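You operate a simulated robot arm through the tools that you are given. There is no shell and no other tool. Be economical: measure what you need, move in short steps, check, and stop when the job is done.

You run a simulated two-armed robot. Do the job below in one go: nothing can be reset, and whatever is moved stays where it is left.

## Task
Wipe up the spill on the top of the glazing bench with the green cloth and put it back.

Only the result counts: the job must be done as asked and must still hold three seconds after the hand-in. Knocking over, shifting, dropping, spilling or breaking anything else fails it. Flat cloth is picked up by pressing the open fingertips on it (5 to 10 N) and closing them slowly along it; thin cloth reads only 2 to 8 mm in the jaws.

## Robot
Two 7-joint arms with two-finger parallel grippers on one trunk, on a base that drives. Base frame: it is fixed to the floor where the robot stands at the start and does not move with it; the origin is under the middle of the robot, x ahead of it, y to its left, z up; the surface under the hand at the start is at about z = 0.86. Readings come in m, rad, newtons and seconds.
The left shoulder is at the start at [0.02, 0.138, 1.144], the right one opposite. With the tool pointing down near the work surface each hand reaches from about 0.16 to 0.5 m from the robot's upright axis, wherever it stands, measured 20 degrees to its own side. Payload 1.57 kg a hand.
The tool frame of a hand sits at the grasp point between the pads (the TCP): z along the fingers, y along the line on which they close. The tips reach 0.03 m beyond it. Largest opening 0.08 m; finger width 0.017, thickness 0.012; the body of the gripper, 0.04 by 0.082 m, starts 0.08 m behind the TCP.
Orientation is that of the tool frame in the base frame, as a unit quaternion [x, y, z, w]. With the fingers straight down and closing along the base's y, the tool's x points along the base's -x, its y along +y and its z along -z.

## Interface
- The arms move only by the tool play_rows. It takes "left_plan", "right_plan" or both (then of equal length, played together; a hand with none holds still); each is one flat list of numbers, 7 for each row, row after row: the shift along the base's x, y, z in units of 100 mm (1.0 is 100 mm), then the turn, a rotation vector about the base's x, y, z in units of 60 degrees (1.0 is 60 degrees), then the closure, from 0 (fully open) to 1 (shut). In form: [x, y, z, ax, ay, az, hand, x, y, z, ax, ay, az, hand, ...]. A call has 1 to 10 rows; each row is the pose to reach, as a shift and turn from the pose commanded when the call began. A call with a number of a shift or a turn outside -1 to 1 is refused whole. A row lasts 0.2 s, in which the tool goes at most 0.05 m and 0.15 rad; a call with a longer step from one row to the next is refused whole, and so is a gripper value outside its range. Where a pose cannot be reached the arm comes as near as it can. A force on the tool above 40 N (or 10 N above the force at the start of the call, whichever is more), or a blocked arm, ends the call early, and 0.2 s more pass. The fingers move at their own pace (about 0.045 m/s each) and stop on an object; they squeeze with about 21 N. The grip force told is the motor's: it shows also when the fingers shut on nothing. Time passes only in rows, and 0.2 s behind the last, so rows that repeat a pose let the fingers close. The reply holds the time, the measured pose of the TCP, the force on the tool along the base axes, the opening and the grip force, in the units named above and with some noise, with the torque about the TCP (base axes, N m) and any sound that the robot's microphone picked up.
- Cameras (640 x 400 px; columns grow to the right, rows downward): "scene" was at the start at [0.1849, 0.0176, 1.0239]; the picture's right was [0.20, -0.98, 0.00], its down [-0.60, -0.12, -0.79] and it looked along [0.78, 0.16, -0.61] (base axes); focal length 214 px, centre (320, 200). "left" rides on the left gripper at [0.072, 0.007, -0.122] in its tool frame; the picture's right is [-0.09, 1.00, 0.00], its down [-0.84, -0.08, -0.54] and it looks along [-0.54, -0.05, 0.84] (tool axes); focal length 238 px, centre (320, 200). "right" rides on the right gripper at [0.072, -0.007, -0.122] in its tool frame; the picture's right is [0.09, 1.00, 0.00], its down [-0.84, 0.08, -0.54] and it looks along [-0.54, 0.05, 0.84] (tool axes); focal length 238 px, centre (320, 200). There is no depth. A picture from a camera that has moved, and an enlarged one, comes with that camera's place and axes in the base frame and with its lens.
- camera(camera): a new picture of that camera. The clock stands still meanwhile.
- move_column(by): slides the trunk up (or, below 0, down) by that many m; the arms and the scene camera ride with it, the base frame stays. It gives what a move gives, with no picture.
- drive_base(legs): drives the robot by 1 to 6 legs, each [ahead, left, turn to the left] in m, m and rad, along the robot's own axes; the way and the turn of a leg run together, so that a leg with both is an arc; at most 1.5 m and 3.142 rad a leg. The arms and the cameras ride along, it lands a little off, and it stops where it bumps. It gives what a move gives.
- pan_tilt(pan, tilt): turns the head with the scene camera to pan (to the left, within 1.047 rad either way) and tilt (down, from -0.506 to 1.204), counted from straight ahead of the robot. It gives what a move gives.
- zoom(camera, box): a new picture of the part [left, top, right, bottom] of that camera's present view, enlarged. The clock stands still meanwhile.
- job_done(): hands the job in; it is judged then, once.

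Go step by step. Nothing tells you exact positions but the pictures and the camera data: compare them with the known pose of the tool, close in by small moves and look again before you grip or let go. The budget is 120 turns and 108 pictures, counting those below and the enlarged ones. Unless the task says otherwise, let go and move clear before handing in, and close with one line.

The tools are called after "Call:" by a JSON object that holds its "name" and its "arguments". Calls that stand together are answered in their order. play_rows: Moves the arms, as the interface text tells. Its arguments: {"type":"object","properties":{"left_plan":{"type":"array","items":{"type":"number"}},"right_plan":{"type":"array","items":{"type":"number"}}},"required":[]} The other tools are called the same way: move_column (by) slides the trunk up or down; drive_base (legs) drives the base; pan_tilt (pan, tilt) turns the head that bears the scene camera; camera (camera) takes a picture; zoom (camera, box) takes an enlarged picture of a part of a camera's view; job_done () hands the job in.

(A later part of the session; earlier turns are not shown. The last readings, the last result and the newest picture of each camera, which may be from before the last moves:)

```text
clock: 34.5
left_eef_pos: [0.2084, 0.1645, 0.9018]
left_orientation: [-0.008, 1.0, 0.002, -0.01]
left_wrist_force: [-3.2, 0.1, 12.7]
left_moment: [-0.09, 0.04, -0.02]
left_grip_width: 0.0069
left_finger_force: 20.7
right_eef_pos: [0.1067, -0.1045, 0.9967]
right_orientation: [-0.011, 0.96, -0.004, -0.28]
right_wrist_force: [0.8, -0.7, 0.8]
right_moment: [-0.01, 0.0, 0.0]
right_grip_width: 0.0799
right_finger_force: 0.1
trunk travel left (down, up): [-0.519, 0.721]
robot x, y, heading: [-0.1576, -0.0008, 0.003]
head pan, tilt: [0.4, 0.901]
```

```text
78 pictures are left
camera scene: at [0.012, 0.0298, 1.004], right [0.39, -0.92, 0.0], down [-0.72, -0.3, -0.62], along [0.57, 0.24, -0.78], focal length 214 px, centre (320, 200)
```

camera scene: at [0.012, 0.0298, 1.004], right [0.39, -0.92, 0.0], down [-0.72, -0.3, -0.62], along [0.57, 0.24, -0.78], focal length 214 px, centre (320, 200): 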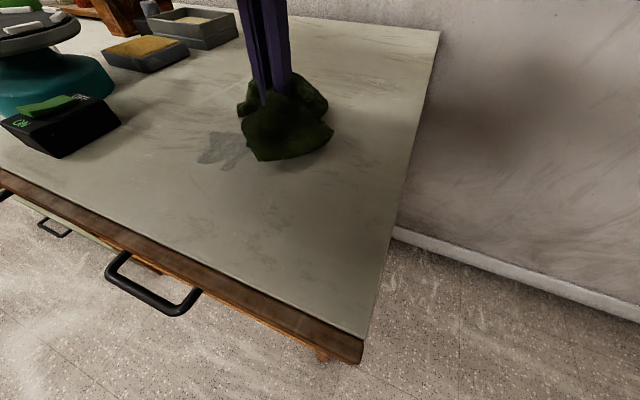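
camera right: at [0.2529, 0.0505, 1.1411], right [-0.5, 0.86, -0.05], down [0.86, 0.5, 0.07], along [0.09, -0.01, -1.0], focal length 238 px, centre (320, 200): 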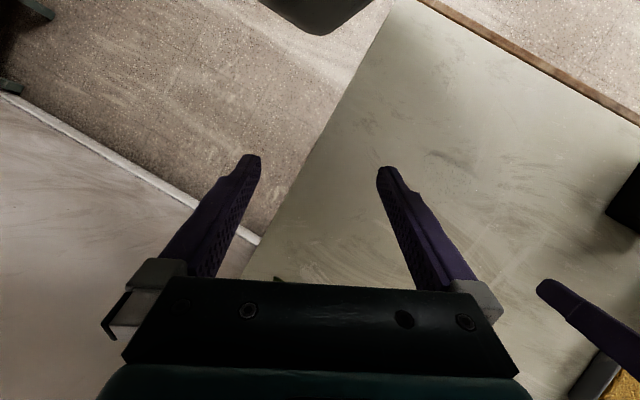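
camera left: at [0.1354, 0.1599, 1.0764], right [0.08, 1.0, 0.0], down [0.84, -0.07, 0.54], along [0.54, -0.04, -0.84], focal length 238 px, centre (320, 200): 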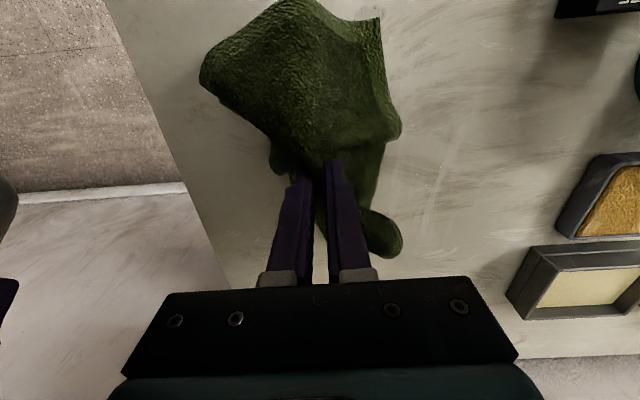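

The right part is cleaner; the smear left is around (0.14, 0.20). I continue with strokes at y 0.19 and 0.22.

Call:
{"name": "play_rows", "arguments": {"left_plan": [0, 0.28, 0, 0, 0, 0, 1, -0.25, 0.28, 0, 0, 0, 0, 1, -0.5, 0.28, 0, 0, 0, 0, 1, -0.75, 0.28, 0, 0, 0, 0, 1, -1, 0.28, 0, 0, 0, 0, 1, -1, 0.5, 0, 0, 0, 0, 1, -0.75, 0.5, 0, 0, 0, 0, 1, -0.5, 0.5, 0, 0, 0, 0, 1, -0.25, 0.5, 0, 0, 0, 0, 1, 0, 0.5, 0, 0, 0, 0, 1]}}

Call:
{"name": "camera", "arguments": {"camera": "scene"}}

```text
clock: 36.7
left_eef_pos: [0.2069, 0.2138, 0.9003]
left_orientation: [-0.007, 1.0, 0.002, -0.01]
left_wrist_force: [-3.5, 0.1, 12.3]
left_moment: [-0.14, 0.03, -0.01]
left_grip_width: 0.0071
left_finger_force: 20.8
right_eef_pos: [0.106, -0.1045, 0.9976]
right_orientation: [-0.011, 0.96, -0.003, -0.281]
right_wrist_force: [0.5, 0.3, 0.5]
right_moment: [0.0, -0.02, 0.02]
right_grip_width: 0.08
right_finger_force: 0.1
trunk travel left (down, up): [-0.519, 0.721]
robot x, y, heading: [-0.1575, 0.002, 0.006]
head pan, tilt: [0.4, 0.901]
```

```text
77 pictures are left
camera scene: at [0.012, 0.0299, 1.004], right [0.39, -0.92, 0.0], down [-0.72, -0.3, -0.62], along [0.57, 0.24, -0.78], focal length 214 px, centre (320, 200)
```

scene: 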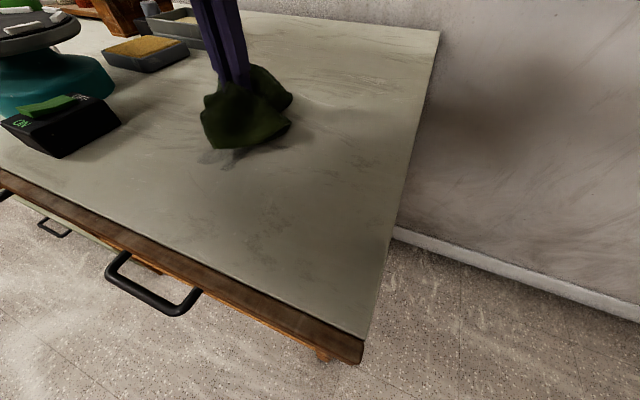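

Some smear still peeks out by the cloth's near edge. I lift the cloth away to inspect the area.

Call:
{"name": "play_rows", "arguments": {"left_plan": [0, 0, 0.25, 0, 0, 0, 1, 0.1, 0, 0.5, 0, 0, 0, 1, 0.3, 0, 0.75, 0, 0, 0, 1, 0.6, 0, 1, 0, 0, 0, 1, 0.9, 0, 1, 0, 0, 0, 1, 0.9, 0, 1, 0, 0, 0, 1]}}

Call:
{"name": "zoom", "arguments": {"camera": "scene", "box": [120, 80, 344, 220]}}

```text
clock: 38.1
left_eef_pos: [0.2958, 0.2145, 1.0034]
left_orientation: [-0.008, 1.0, 0.001, -0.01]
left_wrist_force: [-0.3, 0.3, -0.7]
left_moment: [0.01, 0.02, 0.01]
left_grip_width: 0.0067
left_finger_force: 21.1
right_eef_pos: [0.1058, -0.1047, 0.9972]
right_orientation: [-0.012, 0.96, -0.005, -0.28]
right_wrist_force: [-0.1, -0.1, 0.0]
right_moment: [0.02, -0.02, -0.01]
right_grip_width: 0.0802
right_finger_force: 0.0
trunk travel left (down, up): [-0.519, 0.721]
robot x, y, heading: [-0.1582, -0.0022, 0.001]
head pan, tilt: [0.4, 0.901]
```

```text
2.86 times, centred on (232, 150) of scene
camera zoom: at [0.0115, 0.0296, 1.004], right [0.39, -0.92, 0.0], down [-0.72, -0.31, -0.62], along [0.57, 0.24, -0.78], focal length 613 px, centre (571, 343)
```

zoom: 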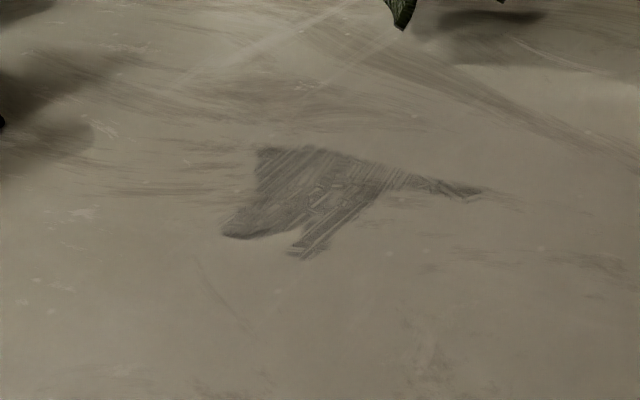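

A streaked wet film remains at x 0.11–0.17, y 0.13–0.23. I'll wipe it again with denser strokes along y.

Call:
{"name": "play_rows", "arguments": {"left_plan": [-0.3, 0.05, 0, 0, 0, 0, 1, -0.6, 0.1, 0, 0, 0, 0, 1, -0.9, 0.15, -0.2, 0, 0, 0, 1, -1, 0.2, -0.4, 0, 0, 0, 1, -1, 0.2, -0.6, 0, 0, 0, 1, -1, 0.2, -0.8, 0, 0, 0, 1]}}

Call:
{"name": "play_rows", "arguments": {"left_plan": [-0.2, 0, -0.08, 0, 0, 0, 1, -0.2, 0, -0.14, 0, 0, 0, 1, -0.2, 0, -0.18, 0, 0, 0, 1, -0.2, 0, -0.21, 0, 0, 0, 1, -0.2, 0, -0.22, 0, 0, 0, 1, -0.2, 0, -0.22, 0, 0, 0, 1]}}

```text
clock: 39.5
left_eef_pos: [0.1963, 0.2338, 0.9218]
left_orientation: [-0.008, 1.0, 0.002, -0.01]
left_wrist_force: [0.2, 0.0, -0.6]
left_moment: [-0.04, 0.03, -0.01]
left_grip_width: 0.0068
left_finger_force: 21.1
right_eef_pos: [0.1058, -0.1058, 0.9968]
right_orientation: [-0.01, 0.96, -0.004, -0.28]
right_wrist_force: [0.3, 0.0, 0.0]
right_moment: [0.0, 0.02, 0.0]
right_grip_width: 0.0799
right_finger_force: 0.2
trunk travel left (down, up): [-0.519, 0.721]
robot x, y, heading: [-0.158, 0.0016, 0.0]
head pan, tilt: [0.4, 0.901]
```

```text
clock: 40.9
left_eef_pos: [0.1788, 0.2354, 0.8999]
left_orientation: [-0.008, 1.0, 0.002, -0.009]
left_wrist_force: [-0.3, -0.7, 14.5]
left_moment: [-0.1, 0.06, 0.01]
left_grip_width: 0.0067
left_finger_force: 21.0
right_eef_pos: [0.1067, -0.1044, 0.9988]
right_orientation: [-0.012, 0.96, -0.005, -0.28]
right_wrist_force: [-0.5, -0.5, -0.4]
right_moment: [0.0, -0.03, -0.02]
right_grip_width: 0.0802
right_finger_force: 0.1
trunk travel left (down, up): [-0.519, 0.721]
robot x, y, heading: [-0.1614, -0.0018, -0.003]
head pan, tilt: [0.4, 0.901]
```

Call:
{"name": "play_rows", "arguments": {"left_plan": [0, -0.35, 0, 0, 0, 0, 1, 0, -0.7, 0, 0, 0, 0, 1, 0, -1, 0, 0, 0, 0, 1, -0.2, -1, 0, 0, 0, 0, 1, -0.2, -0.7, 0, 0, 0, 0, 1, -0.2, -0.35, 0, 0, 0, 0, 1, -0.2, 0, 0, 0, 0, 0, 1, -0.4, 0, 0, 0, 0, 0, 1]}}

Call:
{"name": "play_rows", "arguments": {"left_plan": [0, -0.35, 0, 0, 0, 0, 1, 0, -0.7, 0, 0, 0, 0, 1, 0, -1, 0, 0, 0, 0, 1, -0.2, -1, 0, 0, 0, 0, 1, -0.2, -0.7, 0, 0, 0, 0, 1, -0.2, -0.35, 0, 0, 0, 0, 1, -0.2, 0, 0, 0, 0, 0, 1, -0.4, 0, 0, 0, 0, 0, 1]}}

Call:
{"name": "camera", "arguments": {"camera": "scene"}}

```text
clock: 42.7
left_eef_pos: [0.1387, 0.2369, 0.8999]
left_orientation: [-0.009, 1.0, 0.002, -0.01]
left_wrist_force: [3.2, 0.9, 8.9]
left_moment: [-0.06, -0.06, 0.0]
left_grip_width: 0.0067
left_finger_force: 20.7
right_eef_pos: [0.1074, -0.1048, 0.9967]
right_orientation: [-0.011, 0.96, -0.004, -0.279]
right_wrist_force: [-0.3, 0.1, 0.1]
right_moment: [0.0, -0.01, 0.02]
right_grip_width: 0.08
right_finger_force: 0.1
trunk travel left (down, up): [-0.519, 0.721]
robot x, y, heading: [-0.1572, -0.0, -0.0]
head pan, tilt: [0.4, 0.901]
```

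```text
clock: 44.5
left_eef_pos: [0.0984, 0.2363, 0.8993]
left_orientation: [-0.009, 1.0, 0.003, -0.01]
left_wrist_force: [3.2, 1.8, 10.1]
left_moment: [-0.02, -0.04, 0.05]
left_grip_width: 0.0068
left_finger_force: 21.0
right_eef_pos: [0.1065, -0.1045, 0.9975]
right_orientation: [-0.011, 0.96, -0.005, -0.28]
right_wrist_force: [-1.0, 0.7, -0.5]
right_moment: [0.04, 0.02, -0.01]
right_grip_width: 0.0798
right_finger_force: 0.0
trunk travel left (down, up): [-0.519, 0.721]
robot x, y, heading: [-0.1567, -0.0014, -0.003]
head pan, tilt: [0.4, 0.901]
```

```text
75 pictures are left
camera scene: at [0.0126, 0.0301, 1.0042], right [0.39, -0.92, 0.0], down [-0.72, -0.3, -0.62], along [0.57, 0.24, -0.78], focal length 214 px, centre (320, 200)
```

scene: 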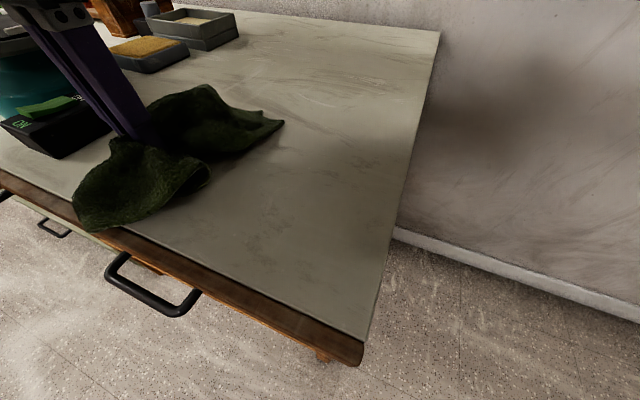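

The cloth has spread well over the area. I lift it away toward the back and inspect.

Call:
{"name": "play_rows", "arguments": {"left_plan": [0.2, -0.1, 0, 0, 0, 0, 1, 0.45, -0.2, 0, 0, 0, 0, 1, 0.7, -0.3, 0, 0, 0, 0, 1, 1, -0.4, 0, 0, 0, 0, 1]}}

Call:
{"name": "play_rows", "arguments": {"left_plan": [0, 0, 0.25, 0, 0, 0, 1, 0, 0, 0.5, 0, 0, 0, 1, 0.2, 0, 0.75, 0, 0, 0, 1, 0.5, 0, 1, 0, 0, 0, 1, 0.8, 0, 1, 0, 0, 0, 1, 1, 0, 1, 0, 0, 0, 1]}}

Call:
{"name": "zoom", "arguments": {"camera": "scene", "box": [120, 80, 344, 220]}}

Call:
{"name": "camera", "arguments": {"camera": "scene"}}

```text
clock: 45.5
left_eef_pos: [0.1965, 0.1954, 0.9002]
left_orientation: [-0.008, 1.0, 0.002, -0.01]
left_wrist_force: [-1.3, 0.0, 9.0]
left_moment: [-0.09, 0.05, -0.03]
left_grip_width: 0.0068
left_finger_force: 21.4
right_eef_pos: [0.1067, -0.1049, 0.9974]
right_orientation: [-0.011, 0.96, -0.004, -0.28]
right_wrist_force: [0.8, 0.3, -1.1]
right_moment: [-0.01, 0.0, -0.02]
right_grip_width: 0.08
right_finger_force: 0.1
trunk travel left (down, up): [-0.519, 0.721]
robot x, y, heading: [-0.1583, -0.0014, -0.005]
head pan, tilt: [0.4, 0.901]
```

```text
clock: 46.9
left_eef_pos: [0.2965, 0.1957, 0.999]
left_orientation: [-0.007, 1.0, 0.002, -0.01]
left_wrist_force: [0.1, 0.6, -0.8]
left_moment: [0.03, -0.01, 0.04]
left_grip_width: 0.0067
left_finger_force: 20.3
right_eef_pos: [0.1065, -0.1057, 0.9971]
right_orientation: [-0.011, 0.96, -0.005, -0.281]
right_wrist_force: [0.7, 0.4, 0.2]
right_moment: [0.01, 0.01, 0.02]
right_grip_width: 0.08
right_finger_force: 0.1
trunk travel left (down, up): [-0.519, 0.721]
robot x, y, heading: [-0.158, 0.0004, 0.001]
head pan, tilt: [0.4, 0.901]
```

```text
2.86 times, centred on (232, 150) of scene
camera zoom: at [0.0117, 0.0294, 1.004], right [0.39, -0.92, 0.0], down [-0.72, -0.31, -0.62], along [0.57, 0.24, -0.78], focal length 613 px, centre (571, 343)
```

zoom: 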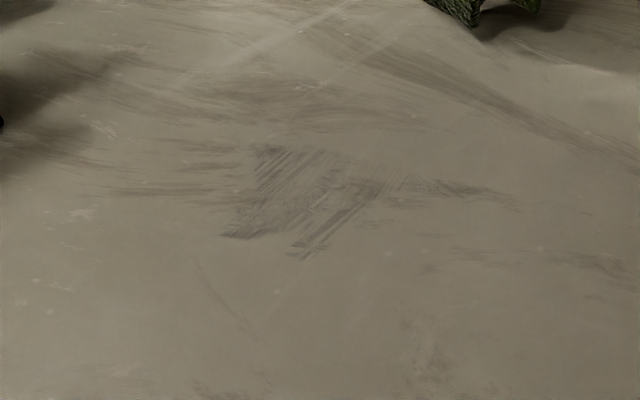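

```text
73 pictures are left
camera scene: at [0.0117, 0.0294, 1.004], right [0.39, -0.92, 0.0], down [-0.72, -0.31, -0.62], along [0.57, 0.24, -0.78], focal length 214 px, centre (320, 200)
```

scene: 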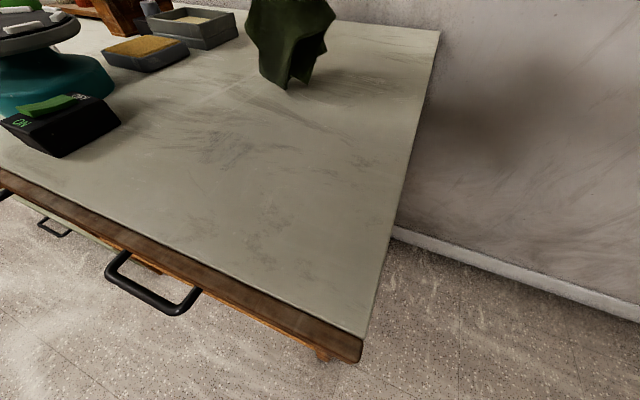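

Much fainter: the film is fading in place. I repeat the wiping over the same area.

Call:
{"name": "play_rows", "arguments": {"left_plan": [-0.3, 0.1, 0, 0, 0, 0, 1, -0.6, 0.2, 0, 0, 0, 0, 1, -0.9, 0.3, -0.2, 0, 0, 0, 1, -1, 0.4, -0.4, 0, 0, 0, 1, -1, 0.4, -0.6, 0, 0, 0, 1, -1, 0.4, -0.8, 0, 0, 0, 1]}}

Call:
{"name": "play_rows", "arguments": {"left_plan": [-0.2, 0, -0.08, 0, 0, 0, 1, -0.2, 0, -0.14, 0, 0, 0, 1, -0.2, 0, -0.17, 0, 0, 0, 1, -0.2, 0, -0.19, 0, 0, 0, 1, -0.2, 0, -0.19, 0, 0, 0, 1]}}

Call:
{"name": "play_rows", "arguments": {"left_plan": [0, -0.35, 0, 0, 0, 0, 1, 0, -0.7, 0, 0, 0, 0, 1, 0, -1, 0, 0, 0, 0, 1, -0.15, -1, 0, 0, 0, 0, 1, -0.15, -0.7, 0, 0, 0, 0, 1, -0.15, -0.35, 0, 0, 0, 0, 1, -0.15, 0, 0, 0, 0, 0, 1, -0.3, 0, 0, 0, 0, 0, 1]}}

Call:
{"name": "play_rows", "arguments": {"left_plan": [0, -0.35, 0, 0, 0, 0, 1, 0, -0.7, 0, 0, 0, 0, 1, 0, -1, 0, 0, 0, 0, 1, -0.15, -1, 0, 0, 0, 0, 1, -0.15, -0.7, 0, 0, 0, 0, 1, -0.15, -0.35, 0, 0, 0, 0, 1, -0.15, 0, 0, 0, 0, 0, 1, -0.3, 0, 0, 0, 0, 0, 1]}}

Call:
{"name": "play_rows", "arguments": {"left_plan": [0, -0.35, 0, 0, 0, 0, 1, 0, -0.7, 0, 0, 0, 0, 1, 0, -1, 0, 0, 0, 0, 1, 0.2, -0.8, 0, 0, 0, 0, 1, 0.5, -0.6, 0, 0, 0, 0, 1, 0.8, -0.4, 0, 0, 0, 0, 1, 1, -0.4, 0, 0, 0, 0, 1]}}

Call:
{"name": "play_rows", "arguments": {"left_plan": [0, 0, 0.25, 0, 0, 0, 1, 0, 0, 0.5, 0, 0, 0, 1, 0.2, 0, 0.75, 0, 0, 0, 1, 0.5, 0, 1, 0, 0, 0, 1, 0.8, 0, 1, 0, 0, 0, 1, 1, 0, 1, 0, 0, 0, 1]}}

Call:
{"name": "zoom", "arguments": {"camera": "scene", "box": [120, 80, 344, 220]}}

```text
clock: 48.3
left_eef_pos: [0.1982, 0.2353, 0.9184]
left_orientation: [-0.007, 1.0, 0.002, -0.01]
left_wrist_force: [-0.3, 1.2, -0.7]
left_moment: [0.03, -0.01, 0.01]
left_grip_width: 0.0067
left_finger_force: 21.5
right_eef_pos: [0.1052, -0.1059, 0.9977]
right_orientation: [-0.011, 0.96, -0.004, -0.28]
right_wrist_force: [0.4, 0.9, 0.2]
right_moment: [0.02, 0.03, 0.0]
right_grip_width: 0.0798
right_finger_force: 0.0
trunk travel left (down, up): [-0.519, 0.721]
robot x, y, heading: [-0.1582, 0.0011, 0.001]
head pan, tilt: [0.4, 0.901]
```

```text
clock: 49.5
left_eef_pos: [0.1786, 0.2355, 0.9009]
left_orientation: [-0.008, 1.0, 0.003, -0.01]
left_wrist_force: [0.6, -0.8, 14.2]
left_moment: [-0.1, 0.02, -0.04]
left_grip_width: 0.0066
left_finger_force: 21.2
right_eef_pos: [0.1069, -0.1048, 0.9971]
right_orientation: [-0.011, 0.96, -0.003, -0.279]
right_wrist_force: [0.1, -0.6, -0.6]
right_moment: [-0.01, -0.02, 0.01]
right_grip_width: 0.0801
right_finger_force: 0.0
trunk travel left (down, up): [-0.519, 0.721]
robot x, y, heading: [-0.1593, -0.0019, 0.002]
head pan, tilt: [0.4, 0.901]
```

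```text
clock: 51.3
left_eef_pos: [0.1467, 0.2365, 0.9012]
left_orientation: [-0.009, 1.0, 0.002, -0.01]
left_wrist_force: [3.9, -0.2, 6.8]
left_moment: [-0.07, -0.05, 0.04]
left_grip_width: 0.0068
left_finger_force: 20.8
right_eef_pos: [0.106, -0.1053, 0.9976]
right_orientation: [-0.011, 0.96, -0.004, -0.279]
right_wrist_force: [1.0, -0.8, 0.2]
right_moment: [0.02, 0.02, 0.01]
right_grip_width: 0.0801
right_finger_force: 0.1
trunk travel left (down, up): [-0.519, 0.721]
robot x, y, heading: [-0.157, 0.0001, -0.0]
head pan, tilt: [0.4, 0.901]
```

```text
clock: 53.1
left_eef_pos: [0.1177, 0.235, 0.9005]
left_orientation: [-0.009, 1.0, 0.003, -0.01]
left_wrist_force: [2.6, 1.1, 6.5]
left_moment: [-0.04, -0.03, 0.05]
left_grip_width: 0.0069
left_finger_force: 20.9
right_eef_pos: [0.1056, -0.1033, 0.9973]
right_orientation: [-0.011, 0.96, -0.003, -0.279]
right_wrist_force: [0.4, -0.2, -0.3]
right_moment: [-0.01, 0.02, -0.02]
right_grip_width: 0.0801
right_finger_force: 0.1
trunk travel left (down, up): [-0.519, 0.721]
robot x, y, heading: [-0.1549, 0.0015, 0.002]
head pan, tilt: [0.4, 0.901]
```

```text
clock: 54.7
left_eef_pos: [0.2175, 0.1949, 0.8988]
left_orientation: [-0.008, 1.0, 0.002, -0.01]
left_wrist_force: [-1.4, 0.4, 4.0]
left_moment: [-0.04, 0.06, -0.02]
left_grip_width: 0.0067
left_finger_force: 20.9
right_eef_pos: [0.1066, -0.1052, 0.9974]
right_orientation: [-0.01, 0.96, -0.004, -0.28]
right_wrist_force: [0.0, 1.1, 0.0]
right_moment: [-0.01, -0.03, -0.02]
right_grip_width: 0.0801
right_finger_force: 0.0
trunk travel left (down, up): [-0.519, 0.721]
robot x, y, heading: [-0.1567, -0.0003, 0.0]
head pan, tilt: [0.4, 0.901]
```

```text
clock: 56.1
left_eef_pos: [0.3117, 0.1993, 0.9885]
left_orientation: [-0.012, 1.0, 0.0, -0.022]
left_wrist_force: [-0.2, 0.2, -1.5]
left_moment: [-0.03, 0.04, 0.01]
left_grip_width: 0.0066
left_finger_force: 21.1
right_eef_pos: [0.1053, -0.1061, 0.9983]
right_orientation: [-0.011, 0.96, -0.004, -0.28]
right_wrist_force: [0.2, -0.5, -0.1]
right_moment: [0.02, -0.04, 0.01]
right_grip_width: 0.0805
right_finger_force: 0.1
trunk travel left (down, up): [-0.519, 0.721]
robot x, y, heading: [-0.1609, -0.0007, 0.001]
head pan, tilt: [0.4, 0.901]
```

```text
2.86 times, centred on (232, 150) of scene
camera zoom: at [0.0114, 0.0294, 1.0039], right [0.39, -0.92, 0.0], down [-0.72, -0.31, -0.62], along [0.57, 0.24, -0.78], focal length 613 px, centre (571, 343)
```

zoom: 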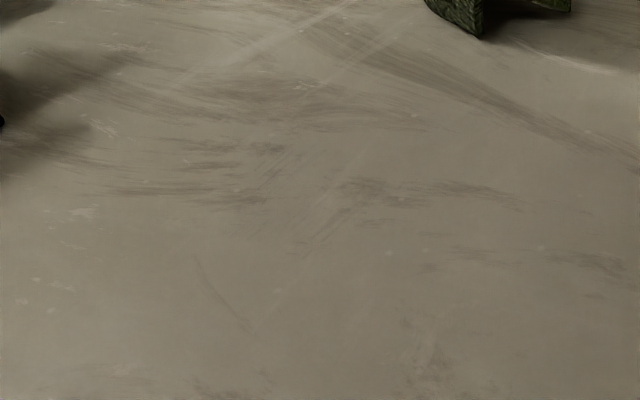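

Nearly gone; only faint traces. One more full pass to finish.

Call:
{"name": "play_rows", "arguments": {"left_plan": [-0.3, 0.1, 0, 0, 0, 0, 1, -0.6, 0.2, 0, 0, 0, 0, 1, -0.9, 0.3, -0.2, 0, 0, 0, 1, -1, 0.45, -0.4, 0, 0, 0, 1, -1, 0.45, -0.6, 0, 0, 0, 1, -1, 0.45, -0.7, 0, 0, 0, 1]}}

Call:
{"name": "play_rows", "arguments": {"left_plan": [-0.3, 0, -0.08, 0, 0, 0, 1, -0.3, 0, -0.14, 0, 0, 0, 1, -0.3, 0, -0.17, 0, 0, 0, 1, -0.3, 0, -0.18, 0, 0, 0, 1, -0.3, 0, -0.18, 0, 0, 0, 1]}}

Call:
{"name": "play_rows", "arguments": {"left_plan": [0, -0.35, 0, 0, 0, 0, 1, 0, -0.7, 0, 0, 0, 0, 1, 0, -1, 0, 0, 0, 0, 1, -0.12, -1, 0, 0, 0, 0, 1, -0.12, -0.7, 0, 0, 0, 0, 1, -0.12, -0.35, 0, 0, 0, 0, 1, -0.12, 0, 0, 0, 0, 0, 1, -0.24, 0, 0, 0, 0, 0, 1]}}

Call:
{"name": "play_rows", "arguments": {"left_plan": [0, -0.35, 0, 0, 0, 0, 1, 0, -0.7, 0, 0, 0, 0, 1, 0, -1, 0, 0, 0, 0, 1, -0.12, -1, 0, 0, 0, 0, 1, -0.12, -0.7, 0, 0, 0, 0, 1, -0.12, -0.35, 0, 0, 0, 0, 1, -0.12, 0, 0, 0, 0, 0, 1, -0.24, 0, 0, 0, 0, 0, 1]}}

Call:
{"name": "play_rows", "arguments": {"left_plan": [0, -0.35, 0, 0, 0, 0, 1, 0, -0.7, 0, 0, 0, 0, 1, 0, -1, 0, 0, 0, 0, 1, 0.2, -0.8, 0, 0, 0, 0, 1, 0.5, -0.6, 0, 0, 0, 0, 1, 0.8, -0.4, 0, 0, 0, 0, 1, 1, -0.4, 0, 0, 0, 0, 1]}}

Call:
{"name": "play_rows", "arguments": {"left_plan": [0, 0, 0.25, 0, 0, 0, 1, 0, 0, 0.5, 0, 0, 0, 1, 0.2, 0, 0.75, 0, 0, 0, 1, 0.5, 0, 1, 0, 0, 0, 1, 0.8, 0, 1, 0, 0, 0, 1, 1, 0, 1, 0, 0, 0, 1]}}

Call:
{"name": "zoom", "arguments": {"camera": "scene", "box": [120, 80, 344, 220]}}

```text
clock: 57.5
left_eef_pos: [0.2172, 0.2394, 0.93]
left_orientation: [-0.009, 1.0, 0.001, -0.01]
left_wrist_force: [0.1, -0.2, -0.3]
left_moment: [0.03, 0.01, -0.03]
left_grip_width: 0.0064
left_finger_force: 21.3
right_eef_pos: [0.1057, -0.1056, 0.9961]
right_orientation: [-0.01, 0.96, -0.004, -0.28]
right_wrist_force: [-0.3, -0.4, -0.3]
right_moment: [-0.03, 0.03, -0.03]
right_grip_width: 0.0799
right_finger_force: 0.0
trunk travel left (down, up): [-0.519, 0.721]
robot x, y, heading: [-0.1576, 0.0013, 0.001]
head pan, tilt: [0.4, 0.901]
```

```text
clock: 58.7
left_eef_pos: [0.1879, 0.2397, 0.9121]
left_orientation: [-0.008, 1.0, 0.002, -0.011]
left_wrist_force: [0.6, -0.2, -0.1]
left_moment: [0.02, 0.04, 0.03]
left_grip_width: 0.0065
left_finger_force: 20.6
right_eef_pos: [0.1069, -0.1047, 0.9965]
right_orientation: [-0.01, 0.96, -0.004, -0.28]
right_wrist_force: [-0.5, 0.8, 0.8]
right_moment: [0.0, -0.02, 0.01]
right_grip_width: 0.0798
right_finger_force: 0.0
trunk travel left (down, up): [-0.519, 0.721]
robot x, y, heading: [-0.1609, 0.0008, 0.001]
head pan, tilt: [0.4, 0.901]
```

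```text
clock: 60.5
left_eef_pos: [0.1629, 0.2409, 0.9117]
left_orientation: [-0.007, 1.0, 0.002, -0.01]
left_wrist_force: [-0.3, -0.1, -0.4]
left_moment: [-0.01, 0.0, -0.02]
left_grip_width: 0.0061
left_finger_force: 20.9
right_eef_pos: [0.1059, -0.1063, 0.9977]
right_orientation: [-0.01, 0.96, -0.004, -0.281]
right_wrist_force: [0.6, -0.1, 0.9]
right_moment: [0.01, 0.02, 0.03]
right_grip_width: 0.0802
right_finger_force: 0.2
trunk travel left (down, up): [-0.519, 0.721]
robot x, y, heading: [-0.1583, -0.0028, 0.003]
head pan, tilt: [0.4, 0.901]
```

```text
clock: 62.3
left_eef_pos: [0.1391, 0.2401, 0.9107]
left_orientation: [-0.009, 1.0, 0.002, -0.01]
left_wrist_force: [0.1, 0.3, -0.3]
left_moment: [-0.01, 0.03, 0.04]
left_grip_width: 0.0062
left_finger_force: 20.9
right_eef_pos: [0.1062, -0.1064, 0.9971]
right_orientation: [-0.01, 0.96, -0.004, -0.28]
right_wrist_force: [-0.9, 0.4, -0.2]
right_moment: [-0.02, 0.01, 0.01]
right_grip_width: 0.08
right_finger_force: 0.0
trunk travel left (down, up): [-0.519, 0.721]
robot x, y, heading: [-0.1623, -0.0006, 0.004]
head pan, tilt: [0.4, 0.901]
```

```text
clock: 63.9
left_eef_pos: [0.2402, 0.1998, 0.9117]
left_orientation: [-0.009, 1.0, 0.001, -0.01]
left_wrist_force: [-0.1, 0.2, 0.0]
left_moment: [0.03, 0.07, 0.03]
left_grip_width: 0.0063
left_finger_force: 21.0
right_eef_pos: [0.1054, -0.106, 0.9981]
right_orientation: [-0.01, 0.96, -0.004, -0.28]
right_wrist_force: [0.0, 0.4, -0.1]
right_moment: [0.06, -0.01, 0.02]
right_grip_width: 0.0799
right_finger_force: 0.0
trunk travel left (down, up): [-0.519, 0.721]
robot x, y, heading: [-0.1587, -0.0019, -0.0]
head pan, tilt: [0.4, 0.901]
```

```text
clock: 65.5
left_eef_pos: [0.3059, 0.2066, 0.9868]
left_orientation: [-0.014, 0.999, 0.002, -0.039]
left_wrist_force: [0.3, 0.0, 0.0]
left_moment: [-0.01, 0.01, 0.05]
left_grip_width: 0.0062
left_finger_force: 21.1
left hand out of reach, approached as far as the arm can: row 5, 6
right_eef_pos: [0.1063, -0.1056, 0.9981]
right_orientation: [-0.01, 0.96, -0.004, -0.28]
right_wrist_force: [-0.5, -0.4, -0.5]
right_moment: [0.02, 0.02, 0.0]
right_grip_width: 0.0799
right_finger_force: 0.1
trunk travel left (down, up): [-0.519, 0.721]
robot x, y, heading: [-0.1567, 0.0066, -0.002]
head pan, tilt: [0.4, 0.901]
stopped in row 6 (left hand): the arm was blocked; the commanded pose is now the measured one
```

```text
2.86 times, centred on (232, 150) of scene
camera zoom: at [0.0115, 0.0295, 1.004], right [0.39, -0.92, 0.0], down [-0.72, -0.31, -0.62], along [0.57, 0.24, -0.78], focal length 613 px, centre (571, 343)
```

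zoom: 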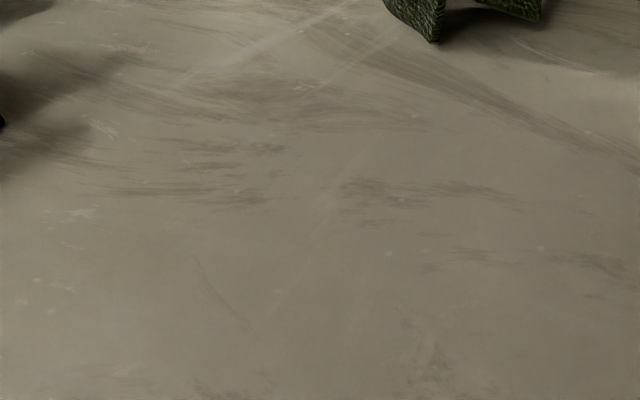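

The bench looks clean where the spill was. Now I pull the hand in and up slightly and drive back to the starting place to return the cloth.

Call:
{"name": "play_rows", "arguments": {"left_plan": [-0.2, -0.1, 0.1, 0, 0, 0, 1, -0.4, -0.25, 0.25, 0, 0.01, 0, 1, -0.4, -0.4, 0.4, 0, -0.02, 0, 1, -0.4, -0.45, 0.4, 0, -0.05, 0, 1, -0.4, -0.45, 0.4, 0, -0.07, 0, 1]}}

Call:
{"name": "drive_base", "arguments": {"legs": [[0.158, 0, 0]]}}

Call:
{"name": "camera", "arguments": {"camera": "scene"}}

Call:
{"name": "camera", "arguments": {"camera": "left"}}

```text
clock: 66.7
left_eef_pos: [0.2645, 0.162, 1.0271]
left_orientation: [-0.014, 1.0, 0.002, 0.0]
left_wrist_force: [0.1, -0.2, -0.5]
left_moment: [-0.01, -0.01, 0.04]
left_grip_width: 0.006
left_finger_force: 21.4
right_eef_pos: [0.1066, -0.1052, 0.9987]
right_orientation: [-0.01, 0.96, -0.004, -0.281]
right_wrist_force: [0.4, -0.3, -0.4]
right_moment: [-0.01, -0.03, 0.02]
right_grip_width: 0.0802
right_finger_force: 0.1
trunk travel left (down, up): [-0.519, 0.721]
robot x, y, heading: [-0.1634, -0.0036, -0.002]
head pan, tilt: [0.4, 0.901]
```

```text
clock: 68.1
left_eef_pos: [0.4227, 0.1613, 1.0276]
left_orientation: [-0.013, 1.0, 0.003, -0.001]
left_wrist_force: [0.3, -1.1, 0.7]
left_moment: [-0.01, 0.0, 0.02]
left_grip_width: 0.0058
left_finger_force: 21.1
right_eef_pos: [0.2628, -0.1046, 0.9968]
right_orientation: [-0.011, 0.96, -0.004, -0.281]
right_wrist_force: [0.2, -0.4, -0.2]
right_moment: [-0.04, 0.01, 0.0]
right_grip_width: 0.08
right_finger_force: 0.1
trunk travel left (down, up): [-0.519, 0.721]
robot x, y, heading: [-0.0003, 0.0049, 0.0]
head pan, tilt: [0.4, 0.901]
```

```text
70 pictures are left
camera scene: at [0.1692, 0.0295, 1.0041], right [0.39, -0.92, 0.0], down [-0.72, -0.3, -0.62], along [0.57, 0.24, -0.78], focal length 214 px, centre (320, 200)
```

scene: 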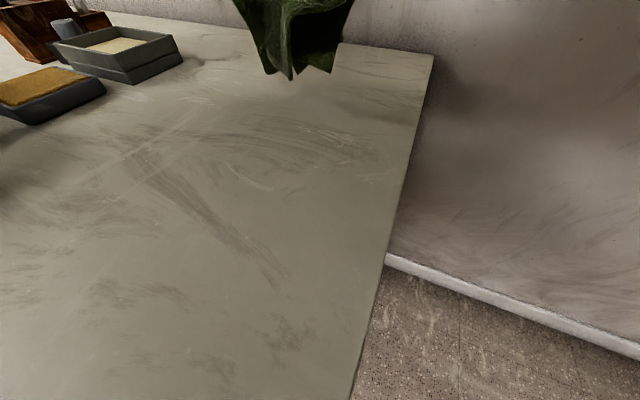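

```text
69 pictures are left
camera left: at [0.3515, 0.1662, 1.148], right [0.06, 1.0, 0.0], down [0.84, -0.06, 0.54], along [0.54, -0.03, -0.84], focal length 238 px, centre (320, 200)
```

left: 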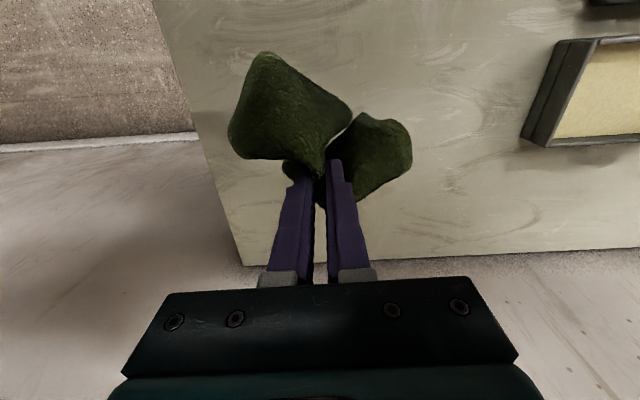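

The cloth hangs free and the old highlight is gone. I move over the original spot and lower it.

Call:
{"name": "play_rows", "arguments": {"left_plan": [0.2, 0, -0.15, 0, 0, 0, 1, 0.4, 0, -0.3, 0, 0, 0, 1, 0.55, 0, -0.5, 0, 0, 0, 1, 0.55, 0, -0.7, 0, 0, 0, 1, 0.55, 0, -0.85, 0, 0, 0, 1, 0.55, 0, -1, 0, 0, 0, 1, 0.55, 0, -1, 0, 0, 0, 1]}}

Call:
{"name": "camera", "arguments": {"camera": "scene"}}

Call:
{"name": "camera", "arguments": {"camera": "left"}}

```text
clock: 69.7
left_eef_pos: [0.4776, 0.1622, 0.9271]
left_orientation: [-0.014, 1.0, 0.002, 0.0]
left_wrist_force: [-0.5, 0.3, 0.3]
left_moment: [-0.03, 0.0, 0.01]
left_grip_width: 0.0064
left_finger_force: 21.6
right_eef_pos: [0.2633, -0.1062, 0.997]
right_orientation: [-0.011, 0.96, -0.004, -0.28]
right_wrist_force: [0.5, -0.2, -0.3]
right_moment: [0.01, -0.04, 0.02]
right_grip_width: 0.0797
right_finger_force: 0.0
trunk travel left (down, up): [-0.519, 0.721]
robot x, y, heading: [-0.0008, 0.0011, 0.001]
head pan, tilt: [0.4, 0.901]
```

```text
68 pictures are left
camera scene: at [0.169, 0.0296, 1.004], right [0.39, -0.92, 0.0], down [-0.72, -0.3, -0.62], along [0.57, 0.24, -0.78], focal length 214 px, centre (320, 200)
```

scene: 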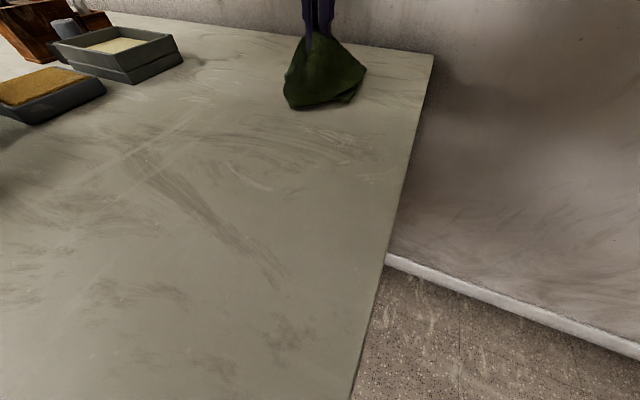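

```text
67 pictures are left
camera left: at [0.4066, 0.1665, 1.0473], right [0.07, 1.0, 0.0], down [0.84, -0.06, 0.54], along [0.54, -0.03, -0.84], focal length 238 px, centre (320, 200)
```

left: 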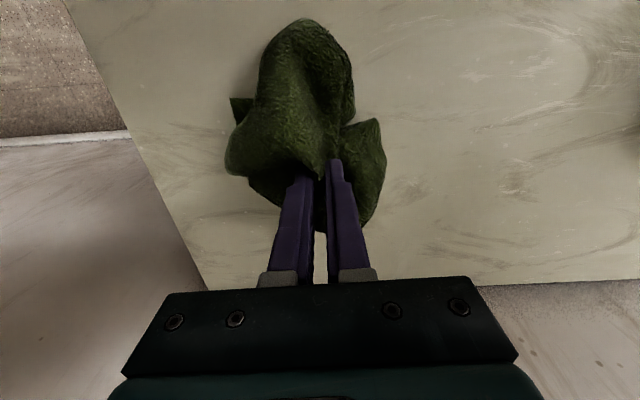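

It settles over its old place, a bit toward me. I lower the rest of the way with a 1 cm forward shift.

Call:
{"name": "play_rows", "arguments": {"left_plan": [0.05, 0, -0.1, 0, 0, 0, 1, 0.1, 0, -0.2, 0, 0, 0, 1, 0.1, 0, -0.23, 0, 0, 0, 1, 0.1, 0, -0.25, 0, 0, 0, 1, 0.1, 0, -0.25, 0, 0, 0, 1]}}

Call:
{"name": "camera", "arguments": {"camera": "left"}}

```text
clock: 70.9
left_eef_pos: [0.4812, 0.1657, 0.9044]
left_orientation: [-0.014, 1.0, 0.002, 0.002]
left_wrist_force: [1.4, 0.9, 11.4]
left_moment: [-0.05, -0.03, -0.02]
left_grip_width: 0.006
left_finger_force: 20.7
left hand out of reach, approached as far as the arm can: row 2, 3, 4, 5
right_eef_pos: [0.264, -0.104, 0.9991]
right_orientation: [-0.01, 0.96, -0.004, -0.28]
right_wrist_force: [-0.8, 0.4, -0.1]
right_moment: [-0.02, 0.05, 0.04]
right_grip_width: 0.0801
right_finger_force: 0.0
trunk travel left (down, up): [-0.519, 0.721]
robot x, y, heading: [-0.0024, -0.0015, 0.008]
head pan, tilt: [0.4, 0.901]
```

```text
66 pictures are left
camera left: at [0.4101, 0.1696, 1.0238], right [0.06, 1.0, 0.0], down [0.84, -0.06, 0.55], along [0.54, -0.03, -0.84], focal length 238 px, centre (320, 200)
```

left: 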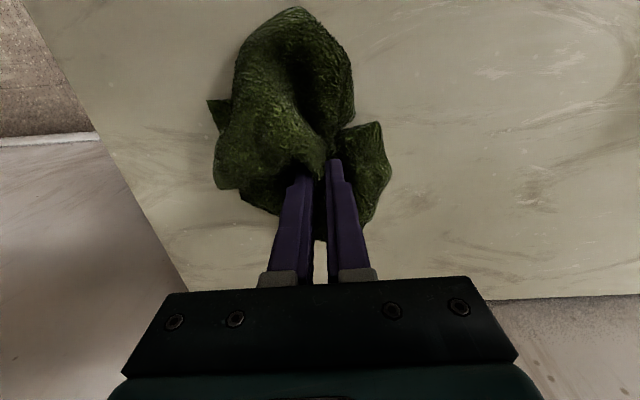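

The cloth is down; I open the fingers slowly to spread it and then look.

Call:
{"name": "play_rows", "arguments": {"left_plan": [0, 0, 0, 0, 0, 0, 0.8, 0, 0, 0, 0, 0, 0, 0.6, 0, 0, 0, 0, 0, 0, 0.4, 0, 0, 0, 0, 0, 0, 0.2, 0, 0, 0, 0, 0, 0, 0, 0, 0, 0, 0, 0, 0, 0, 0, 0, 0, 0, 0, 0, 0]}}

Call:
{"name": "play_rows", "arguments": {"left_plan": [0, 0, 0.1, 0, 0, 0, 0, 0, 0, 0.3, 0, 0, 0, 0, 0, 0, 0.5, 0, 0, 0, 0, -0.1, 0, 0.75, 0, 0, 0, 0, -0.2, 0, 1, 0, 0, 0, 0]}}

Call:
{"name": "camera", "arguments": {"camera": "left"}}

Call:
{"name": "camera", "arguments": {"camera": "scene"}}

```text
clock: 72.5
left_eef_pos: [0.4812, 0.1653, 0.9024]
left_orientation: [-0.014, 1.0, 0.002, 0.001]
left_wrist_force: [0.2, 1.9, 9.2]
left_moment: [-0.33, -0.03, -0.03]
left_grip_width: 0.0778
left_finger_force: 0.1
right_eef_pos: [0.264, -0.1054, 0.9977]
right_orientation: [-0.011, 0.96, -0.004, -0.28]
right_wrist_force: [-0.2, 0.6, -0.4]
right_moment: [-0.01, -0.02, 0.02]
right_grip_width: 0.0798
right_finger_force: 0.1
trunk travel left (down, up): [-0.519, 0.721]
robot x, y, heading: [0.0004, -0.0014, 0.002]
head pan, tilt: [0.4, 0.901]
```

```text
clock: 73.7
left_eef_pos: [0.4597, 0.1671, 1.0032]
left_orientation: [-0.013, 1.0, 0.002, -0.001]
left_wrist_force: [-0.5, -0.1, -0.3]
left_moment: [0.0, -0.03, -0.02]
left_grip_width: 0.0798
left_finger_force: 0.1
right_eef_pos: [0.2635, -0.1039, 0.9963]
right_orientation: [-0.011, 0.96, -0.004, -0.281]
right_wrist_force: [-0.2, -0.4, -0.3]
right_moment: [-0.03, -0.01, 0.01]
right_grip_width: 0.0798
right_finger_force: 0.0
trunk travel left (down, up): [-0.519, 0.721]
robot x, y, heading: [-0.0011, 0.0004, -0.002]
head pan, tilt: [0.4, 0.901]
```

```text
65 pictures are left
camera left: at [0.3889, 0.1706, 1.1242], right [0.06, 1.0, 0.0], down [0.84, -0.06, 0.54], along [0.54, -0.03, -0.84], focal length 238 px, centre (320, 200)
```

left: 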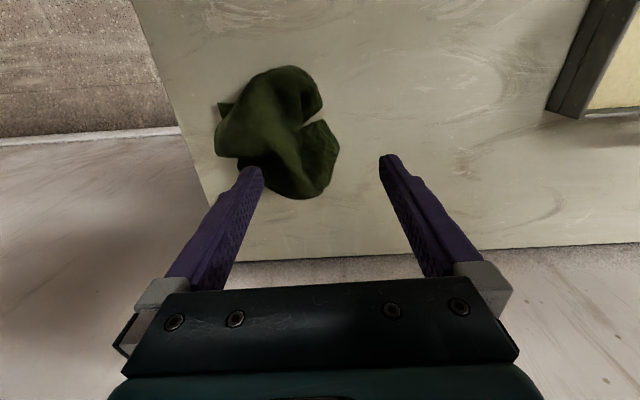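

```text
64 pictures are left
camera scene: at [0.169, 0.0299, 1.004], right [0.39, -0.92, 0.0], down [-0.72, -0.3, -0.62], along [0.57, 0.24, -0.78], focal length 214 px, centre (320, 200)
```

scene: 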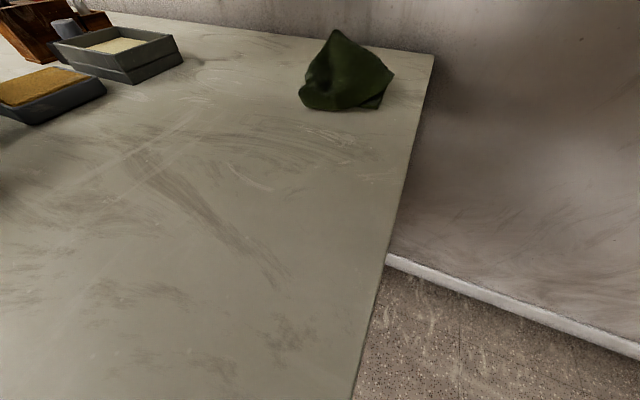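

The cloth is back but bunched, about 4–5 cm right of and nearer than its old centre. I'll look closely to see which flap to pull to spread and recentre it.

Call:
{"name": "zoom", "arguments": {"camera": "left", "box": [180, 40, 372, 220]}}

Call:
{"name": "zoom", "arguments": {"camera": "scene", "box": [260, 10, 436, 130]}}

```text
2.22 times, centred on (276, 130) of left
camera zoom: at [0.3889, 0.1706, 1.1242], right [0.06, 1.0, 0.0], down [0.84, -0.06, 0.54], along [0.54, -0.03, -0.84], focal length 530 px, centre (418, 356)
```

zoom: 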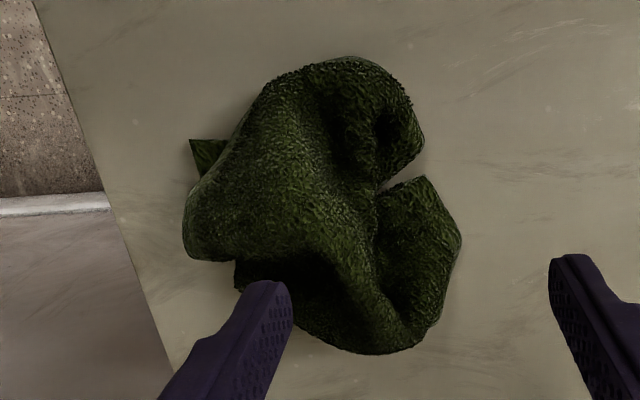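

```text
3.33 times, centred on (348, 70) of scene
camera zoom: at [0.169, 0.0299, 1.004], right [0.39, -0.92, 0.0], down [-0.72, -0.3, -0.62], along [0.57, 0.24, -0.78], focal length 715 px, centre (227, 633)
```

zoom: 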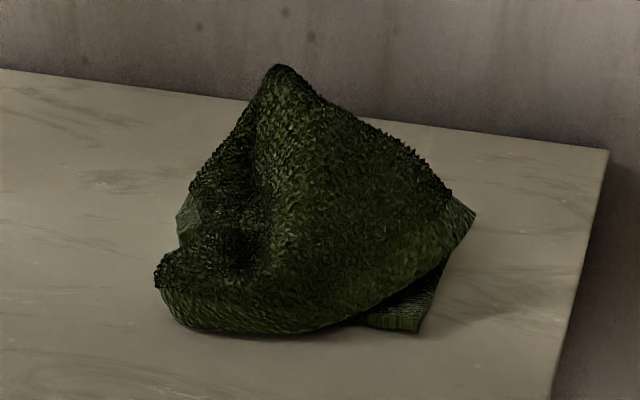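

It's a small tent. I'll pinch its left lobe near (0.48, 0.18) and drag it left to spread and recentre it.

Call:
{"name": "play_rows", "arguments": {"left_plan": [0.1, 0.05, -0.25, 0, 0, 0, 0, 0.2, 0.1, -0.5, 0, 0, 0, 0, 0.2, 0.15, -0.7, 0, 0, 0, 0, 0.2, 0.15, -0.85, 0, 0, 0, 0, 0.2, 0.15, -0.95, 0, 0, 0, 0, 0.2, 0.15, -1, 0, 0, 0, 0, 0.2, 0.15, -1, 0, 0, 0, 0]}}

Call:
{"name": "camera", "arguments": {"camera": "left"}}

```text
clock: 75.3
left_eef_pos: [0.4814, 0.1806, 0.9036]
left_orientation: [-0.013, 1.0, 0.001, 0.002]
left_wrist_force: [-3.5, -0.8, 17.3]
left_moment: [-0.76, 0.14, -0.15]
left_grip_width: 0.0799
left_finger_force: 0.1
right_eef_pos: [0.2648, -0.1052, 0.9982]
right_orientation: [-0.01, 0.96, -0.003, -0.279]
right_wrist_force: [-0.6, 0.1, -0.2]
right_moment: [-0.02, -0.01, 0.02]
right_grip_width: 0.0803
right_finger_force: 0.0
trunk travel left (down, up): [-0.519, 0.721]
robot x, y, heading: [-0.0021, 0.0001, 0.004]
head pan, tilt: [0.4, 0.901]
```

```text
61 pictures are left
camera left: at [0.4099, 0.1845, 1.0243], right [0.07, 1.0, 0.0], down [0.84, -0.06, 0.54], along [0.54, -0.03, -0.84], focal length 238 px, centre (320, 200)
```

left: 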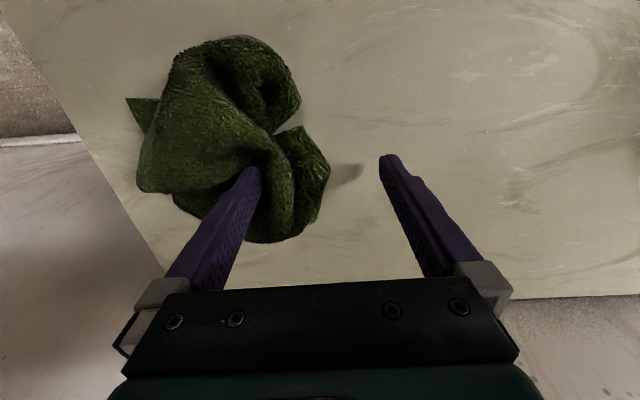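

The right finger presses on the cloth and the lobe lies between the fingers. I close slowly.

Call:
{"name": "play_rows", "arguments": {"left_plan": [0, 0, 0, 0, 0, 0, 0.15, 0, 0, 0, 0, 0, 0, 0.3, 0, 0, 0, 0, 0, 0, 0.45, 0, 0, 0, 0, 0, 0, 0.6, 0, 0, 0, 0, 0, 0, 0.75, 0, 0, 0, 0, 0, 0, 0.9, 0, 0, 0, 0, 0, 0, 1, 0, 0, 0, 0, 0, 0, 1, 0, 0, 0, 0, 0, 0, 1]}}

Call:
{"name": "camera", "arguments": {"camera": "left"}}

```text
clock: 77.3
left_eef_pos: [0.4817, 0.1799, 0.9029]
left_orientation: [-0.014, 1.0, 0.0, 0.001]
left_wrist_force: [1.0, -4.7, 17.2]
left_moment: [-0.29, 0.03, 0.06]
left_grip_width: 0.0098
left_finger_force: 21.0
right_eef_pos: [0.2653, -0.1061, 0.998]
right_orientation: [-0.01, 0.96, -0.004, -0.28]
right_wrist_force: [-0.4, 0.2, 0.4]
right_moment: [-0.01, 0.02, -0.02]
right_grip_width: 0.08
right_finger_force: 0.1
trunk travel left (down, up): [-0.519, 0.721]
robot x, y, heading: [0.0001, 0.0023, 0.005]
head pan, tilt: [0.4, 0.901]
```

```text
60 pictures are left
camera left: at [0.4105, 0.184, 1.0237], right [0.06, 1.0, 0.0], down [0.84, -0.06, 0.54], along [0.54, -0.03, -0.84], focal length 238 px, centre (320, 200)
```

left: 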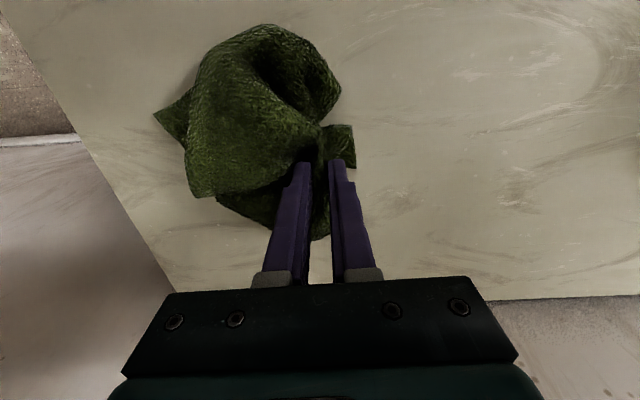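

Lobe pinched. I raise it slightly and drag 6 cm to the left.

Call:
{"name": "play_rows", "arguments": {"left_plan": [0, 0, 0.08, 0, 0, 0, 1, -0.05, 0.15, 0.1, 0, 0, 0, 1, -0.1, 0.3, 0.1, 0, 0, 0, 1, -0.15, 0.45, 0.1, 0, 0, 0, 1, -0.2, 0.6, 0.1, 0, 0, 0, 1, -0.25, 0.7, 0.1, 0, 0, 0, 1]}}

Call:
{"name": "camera", "arguments": {"camera": "left"}}

Call:
{"name": "camera", "arguments": {"camera": "scene"}}

```text
clock: 78.7
left_eef_pos: [0.4562, 0.2512, 0.9123]
left_orientation: [-0.015, 1.0, 0.002, 0.0]
left_wrist_force: [0.3, -0.7, 1.8]
left_moment: [-0.04, 0.01, 0.03]
left_grip_width: 0.0084
left_finger_force: 21.0
right_eef_pos: [0.2619, -0.1054, 0.9975]
right_orientation: [-0.01, 0.96, -0.004, -0.28]
right_wrist_force: [-0.1, -0.5, 0.1]
right_moment: [0.01, -0.02, -0.01]
right_grip_width: 0.08
right_finger_force: 0.0
trunk travel left (down, up): [-0.519, 0.721]
robot x, y, heading: [-0.0005, -0.0008, -0.001]
head pan, tilt: [0.4, 0.901]
```

```text
59 pictures are left
camera left: at [0.3843, 0.2551, 1.0326], right [0.06, 1.0, 0.0], down [0.84, -0.06, 0.54], along [0.54, -0.03, -0.84], focal length 238 px, centre (320, 200)
```

left: 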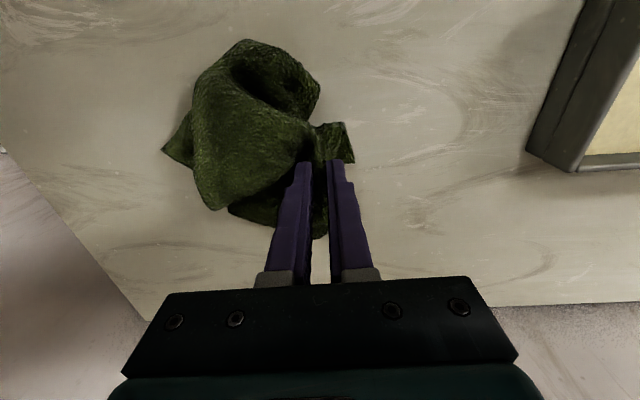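

```text
58 pictures are left
camera scene: at [0.169, 0.0296, 1.004], right [0.39, -0.92, 0.0], down [-0.72, -0.3, -0.62], along [0.57, 0.24, -0.78], focal length 214 px, centre (320, 200)
```

scene: 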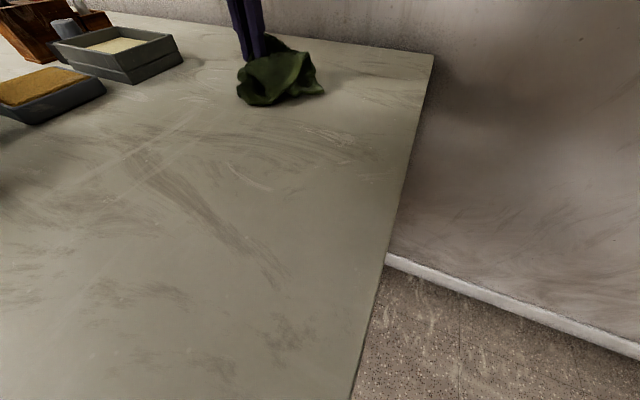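

The clump just slides along as one. Instead I'll lift it by this lobe and see how it hangs, so I can lay it down sideways flat.

Call:
{"name": "move_column", "arguments": {"by": 0.22}}

Call:
{"name": "pan_tilt", "arguments": {"pan": 0.4, "tilt": 0.75}}

Call:
{"name": "camera", "arguments": {"camera": "scene"}}

Call:
{"name": "camera", "arguments": {"camera": "right"}}

```text
clock: 81.0
left_eef_pos: [0.4548, 0.2513, 1.1308]
left_orientation: [-0.015, 1.0, 0.002, 0.0]
left_wrist_force: [0.0, 0.4, 0.4]
left_moment: [0.03, -0.04, 0.04]
left_grip_width: 0.0079
left_finger_force: 20.5
right_eef_pos: [0.2628, -0.1055, 1.2176]
right_orientation: [-0.01, 0.96, -0.003, -0.281]
right_wrist_force: [1.1, 0.4, -0.4]
right_moment: [0.0, 0.0, 0.01]
right_grip_width: 0.0801
right_finger_force: 0.1
trunk travel left (down, up): [-0.739, 0.501]
robot x, y, heading: [-0.0024, 0.0034, 0.003]
head pan, tilt: [0.4, 0.901]
```

```text
clock: 81.7
left_eef_pos: [0.4555, 0.2519, 1.1323]
left_orientation: [-0.014, 1.0, 0.002, 0.0]
left_wrist_force: [0.6, 0.6, 0.2]
left_moment: [0.01, 0.01, 0.03]
left_grip_width: 0.0083
left_finger_force: 21.3
right_eef_pos: [0.2637, -0.1059, 1.2176]
right_orientation: [-0.01, 0.96, -0.003, -0.281]
right_wrist_force: [0.7, 0.6, 0.2]
right_moment: [0.02, 0.01, 0.01]
right_grip_width: 0.0799
right_finger_force: 0.0
trunk travel left (down, up): [-0.739, 0.501]
robot x, y, heading: [-0.0038, -0.0049, -0.002]
head pan, tilt: [0.4, 0.75]
```

```text
57 pictures are left
camera scene: at [0.1757, 0.0324, 1.2359], right [0.39, -0.92, 0.0], down [-0.63, -0.27, -0.73], along [0.67, 0.28, -0.68], focal length 214 px, centre (320, 200)
```

scene: 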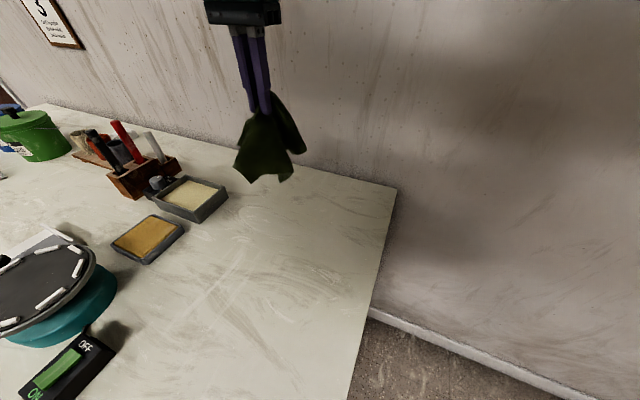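

```text
56 pictures are left
camera right: at [0.2679, -0.1123, 1.3582], right [-0.1, 0.99, 0.05], down [0.99, 0.1, 0.01], along [0.0, 0.05, -1.0], focal length 238 px, centre (320, 200)
```

right: 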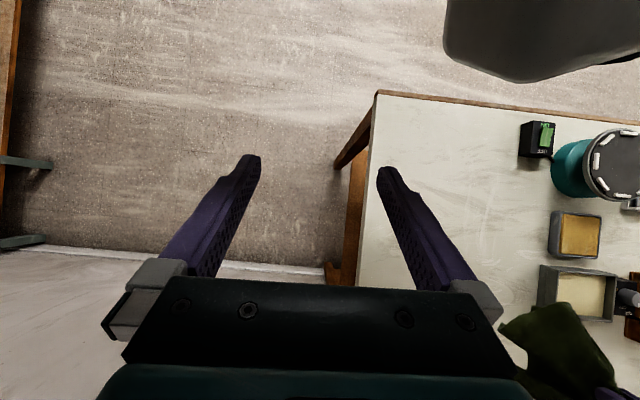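

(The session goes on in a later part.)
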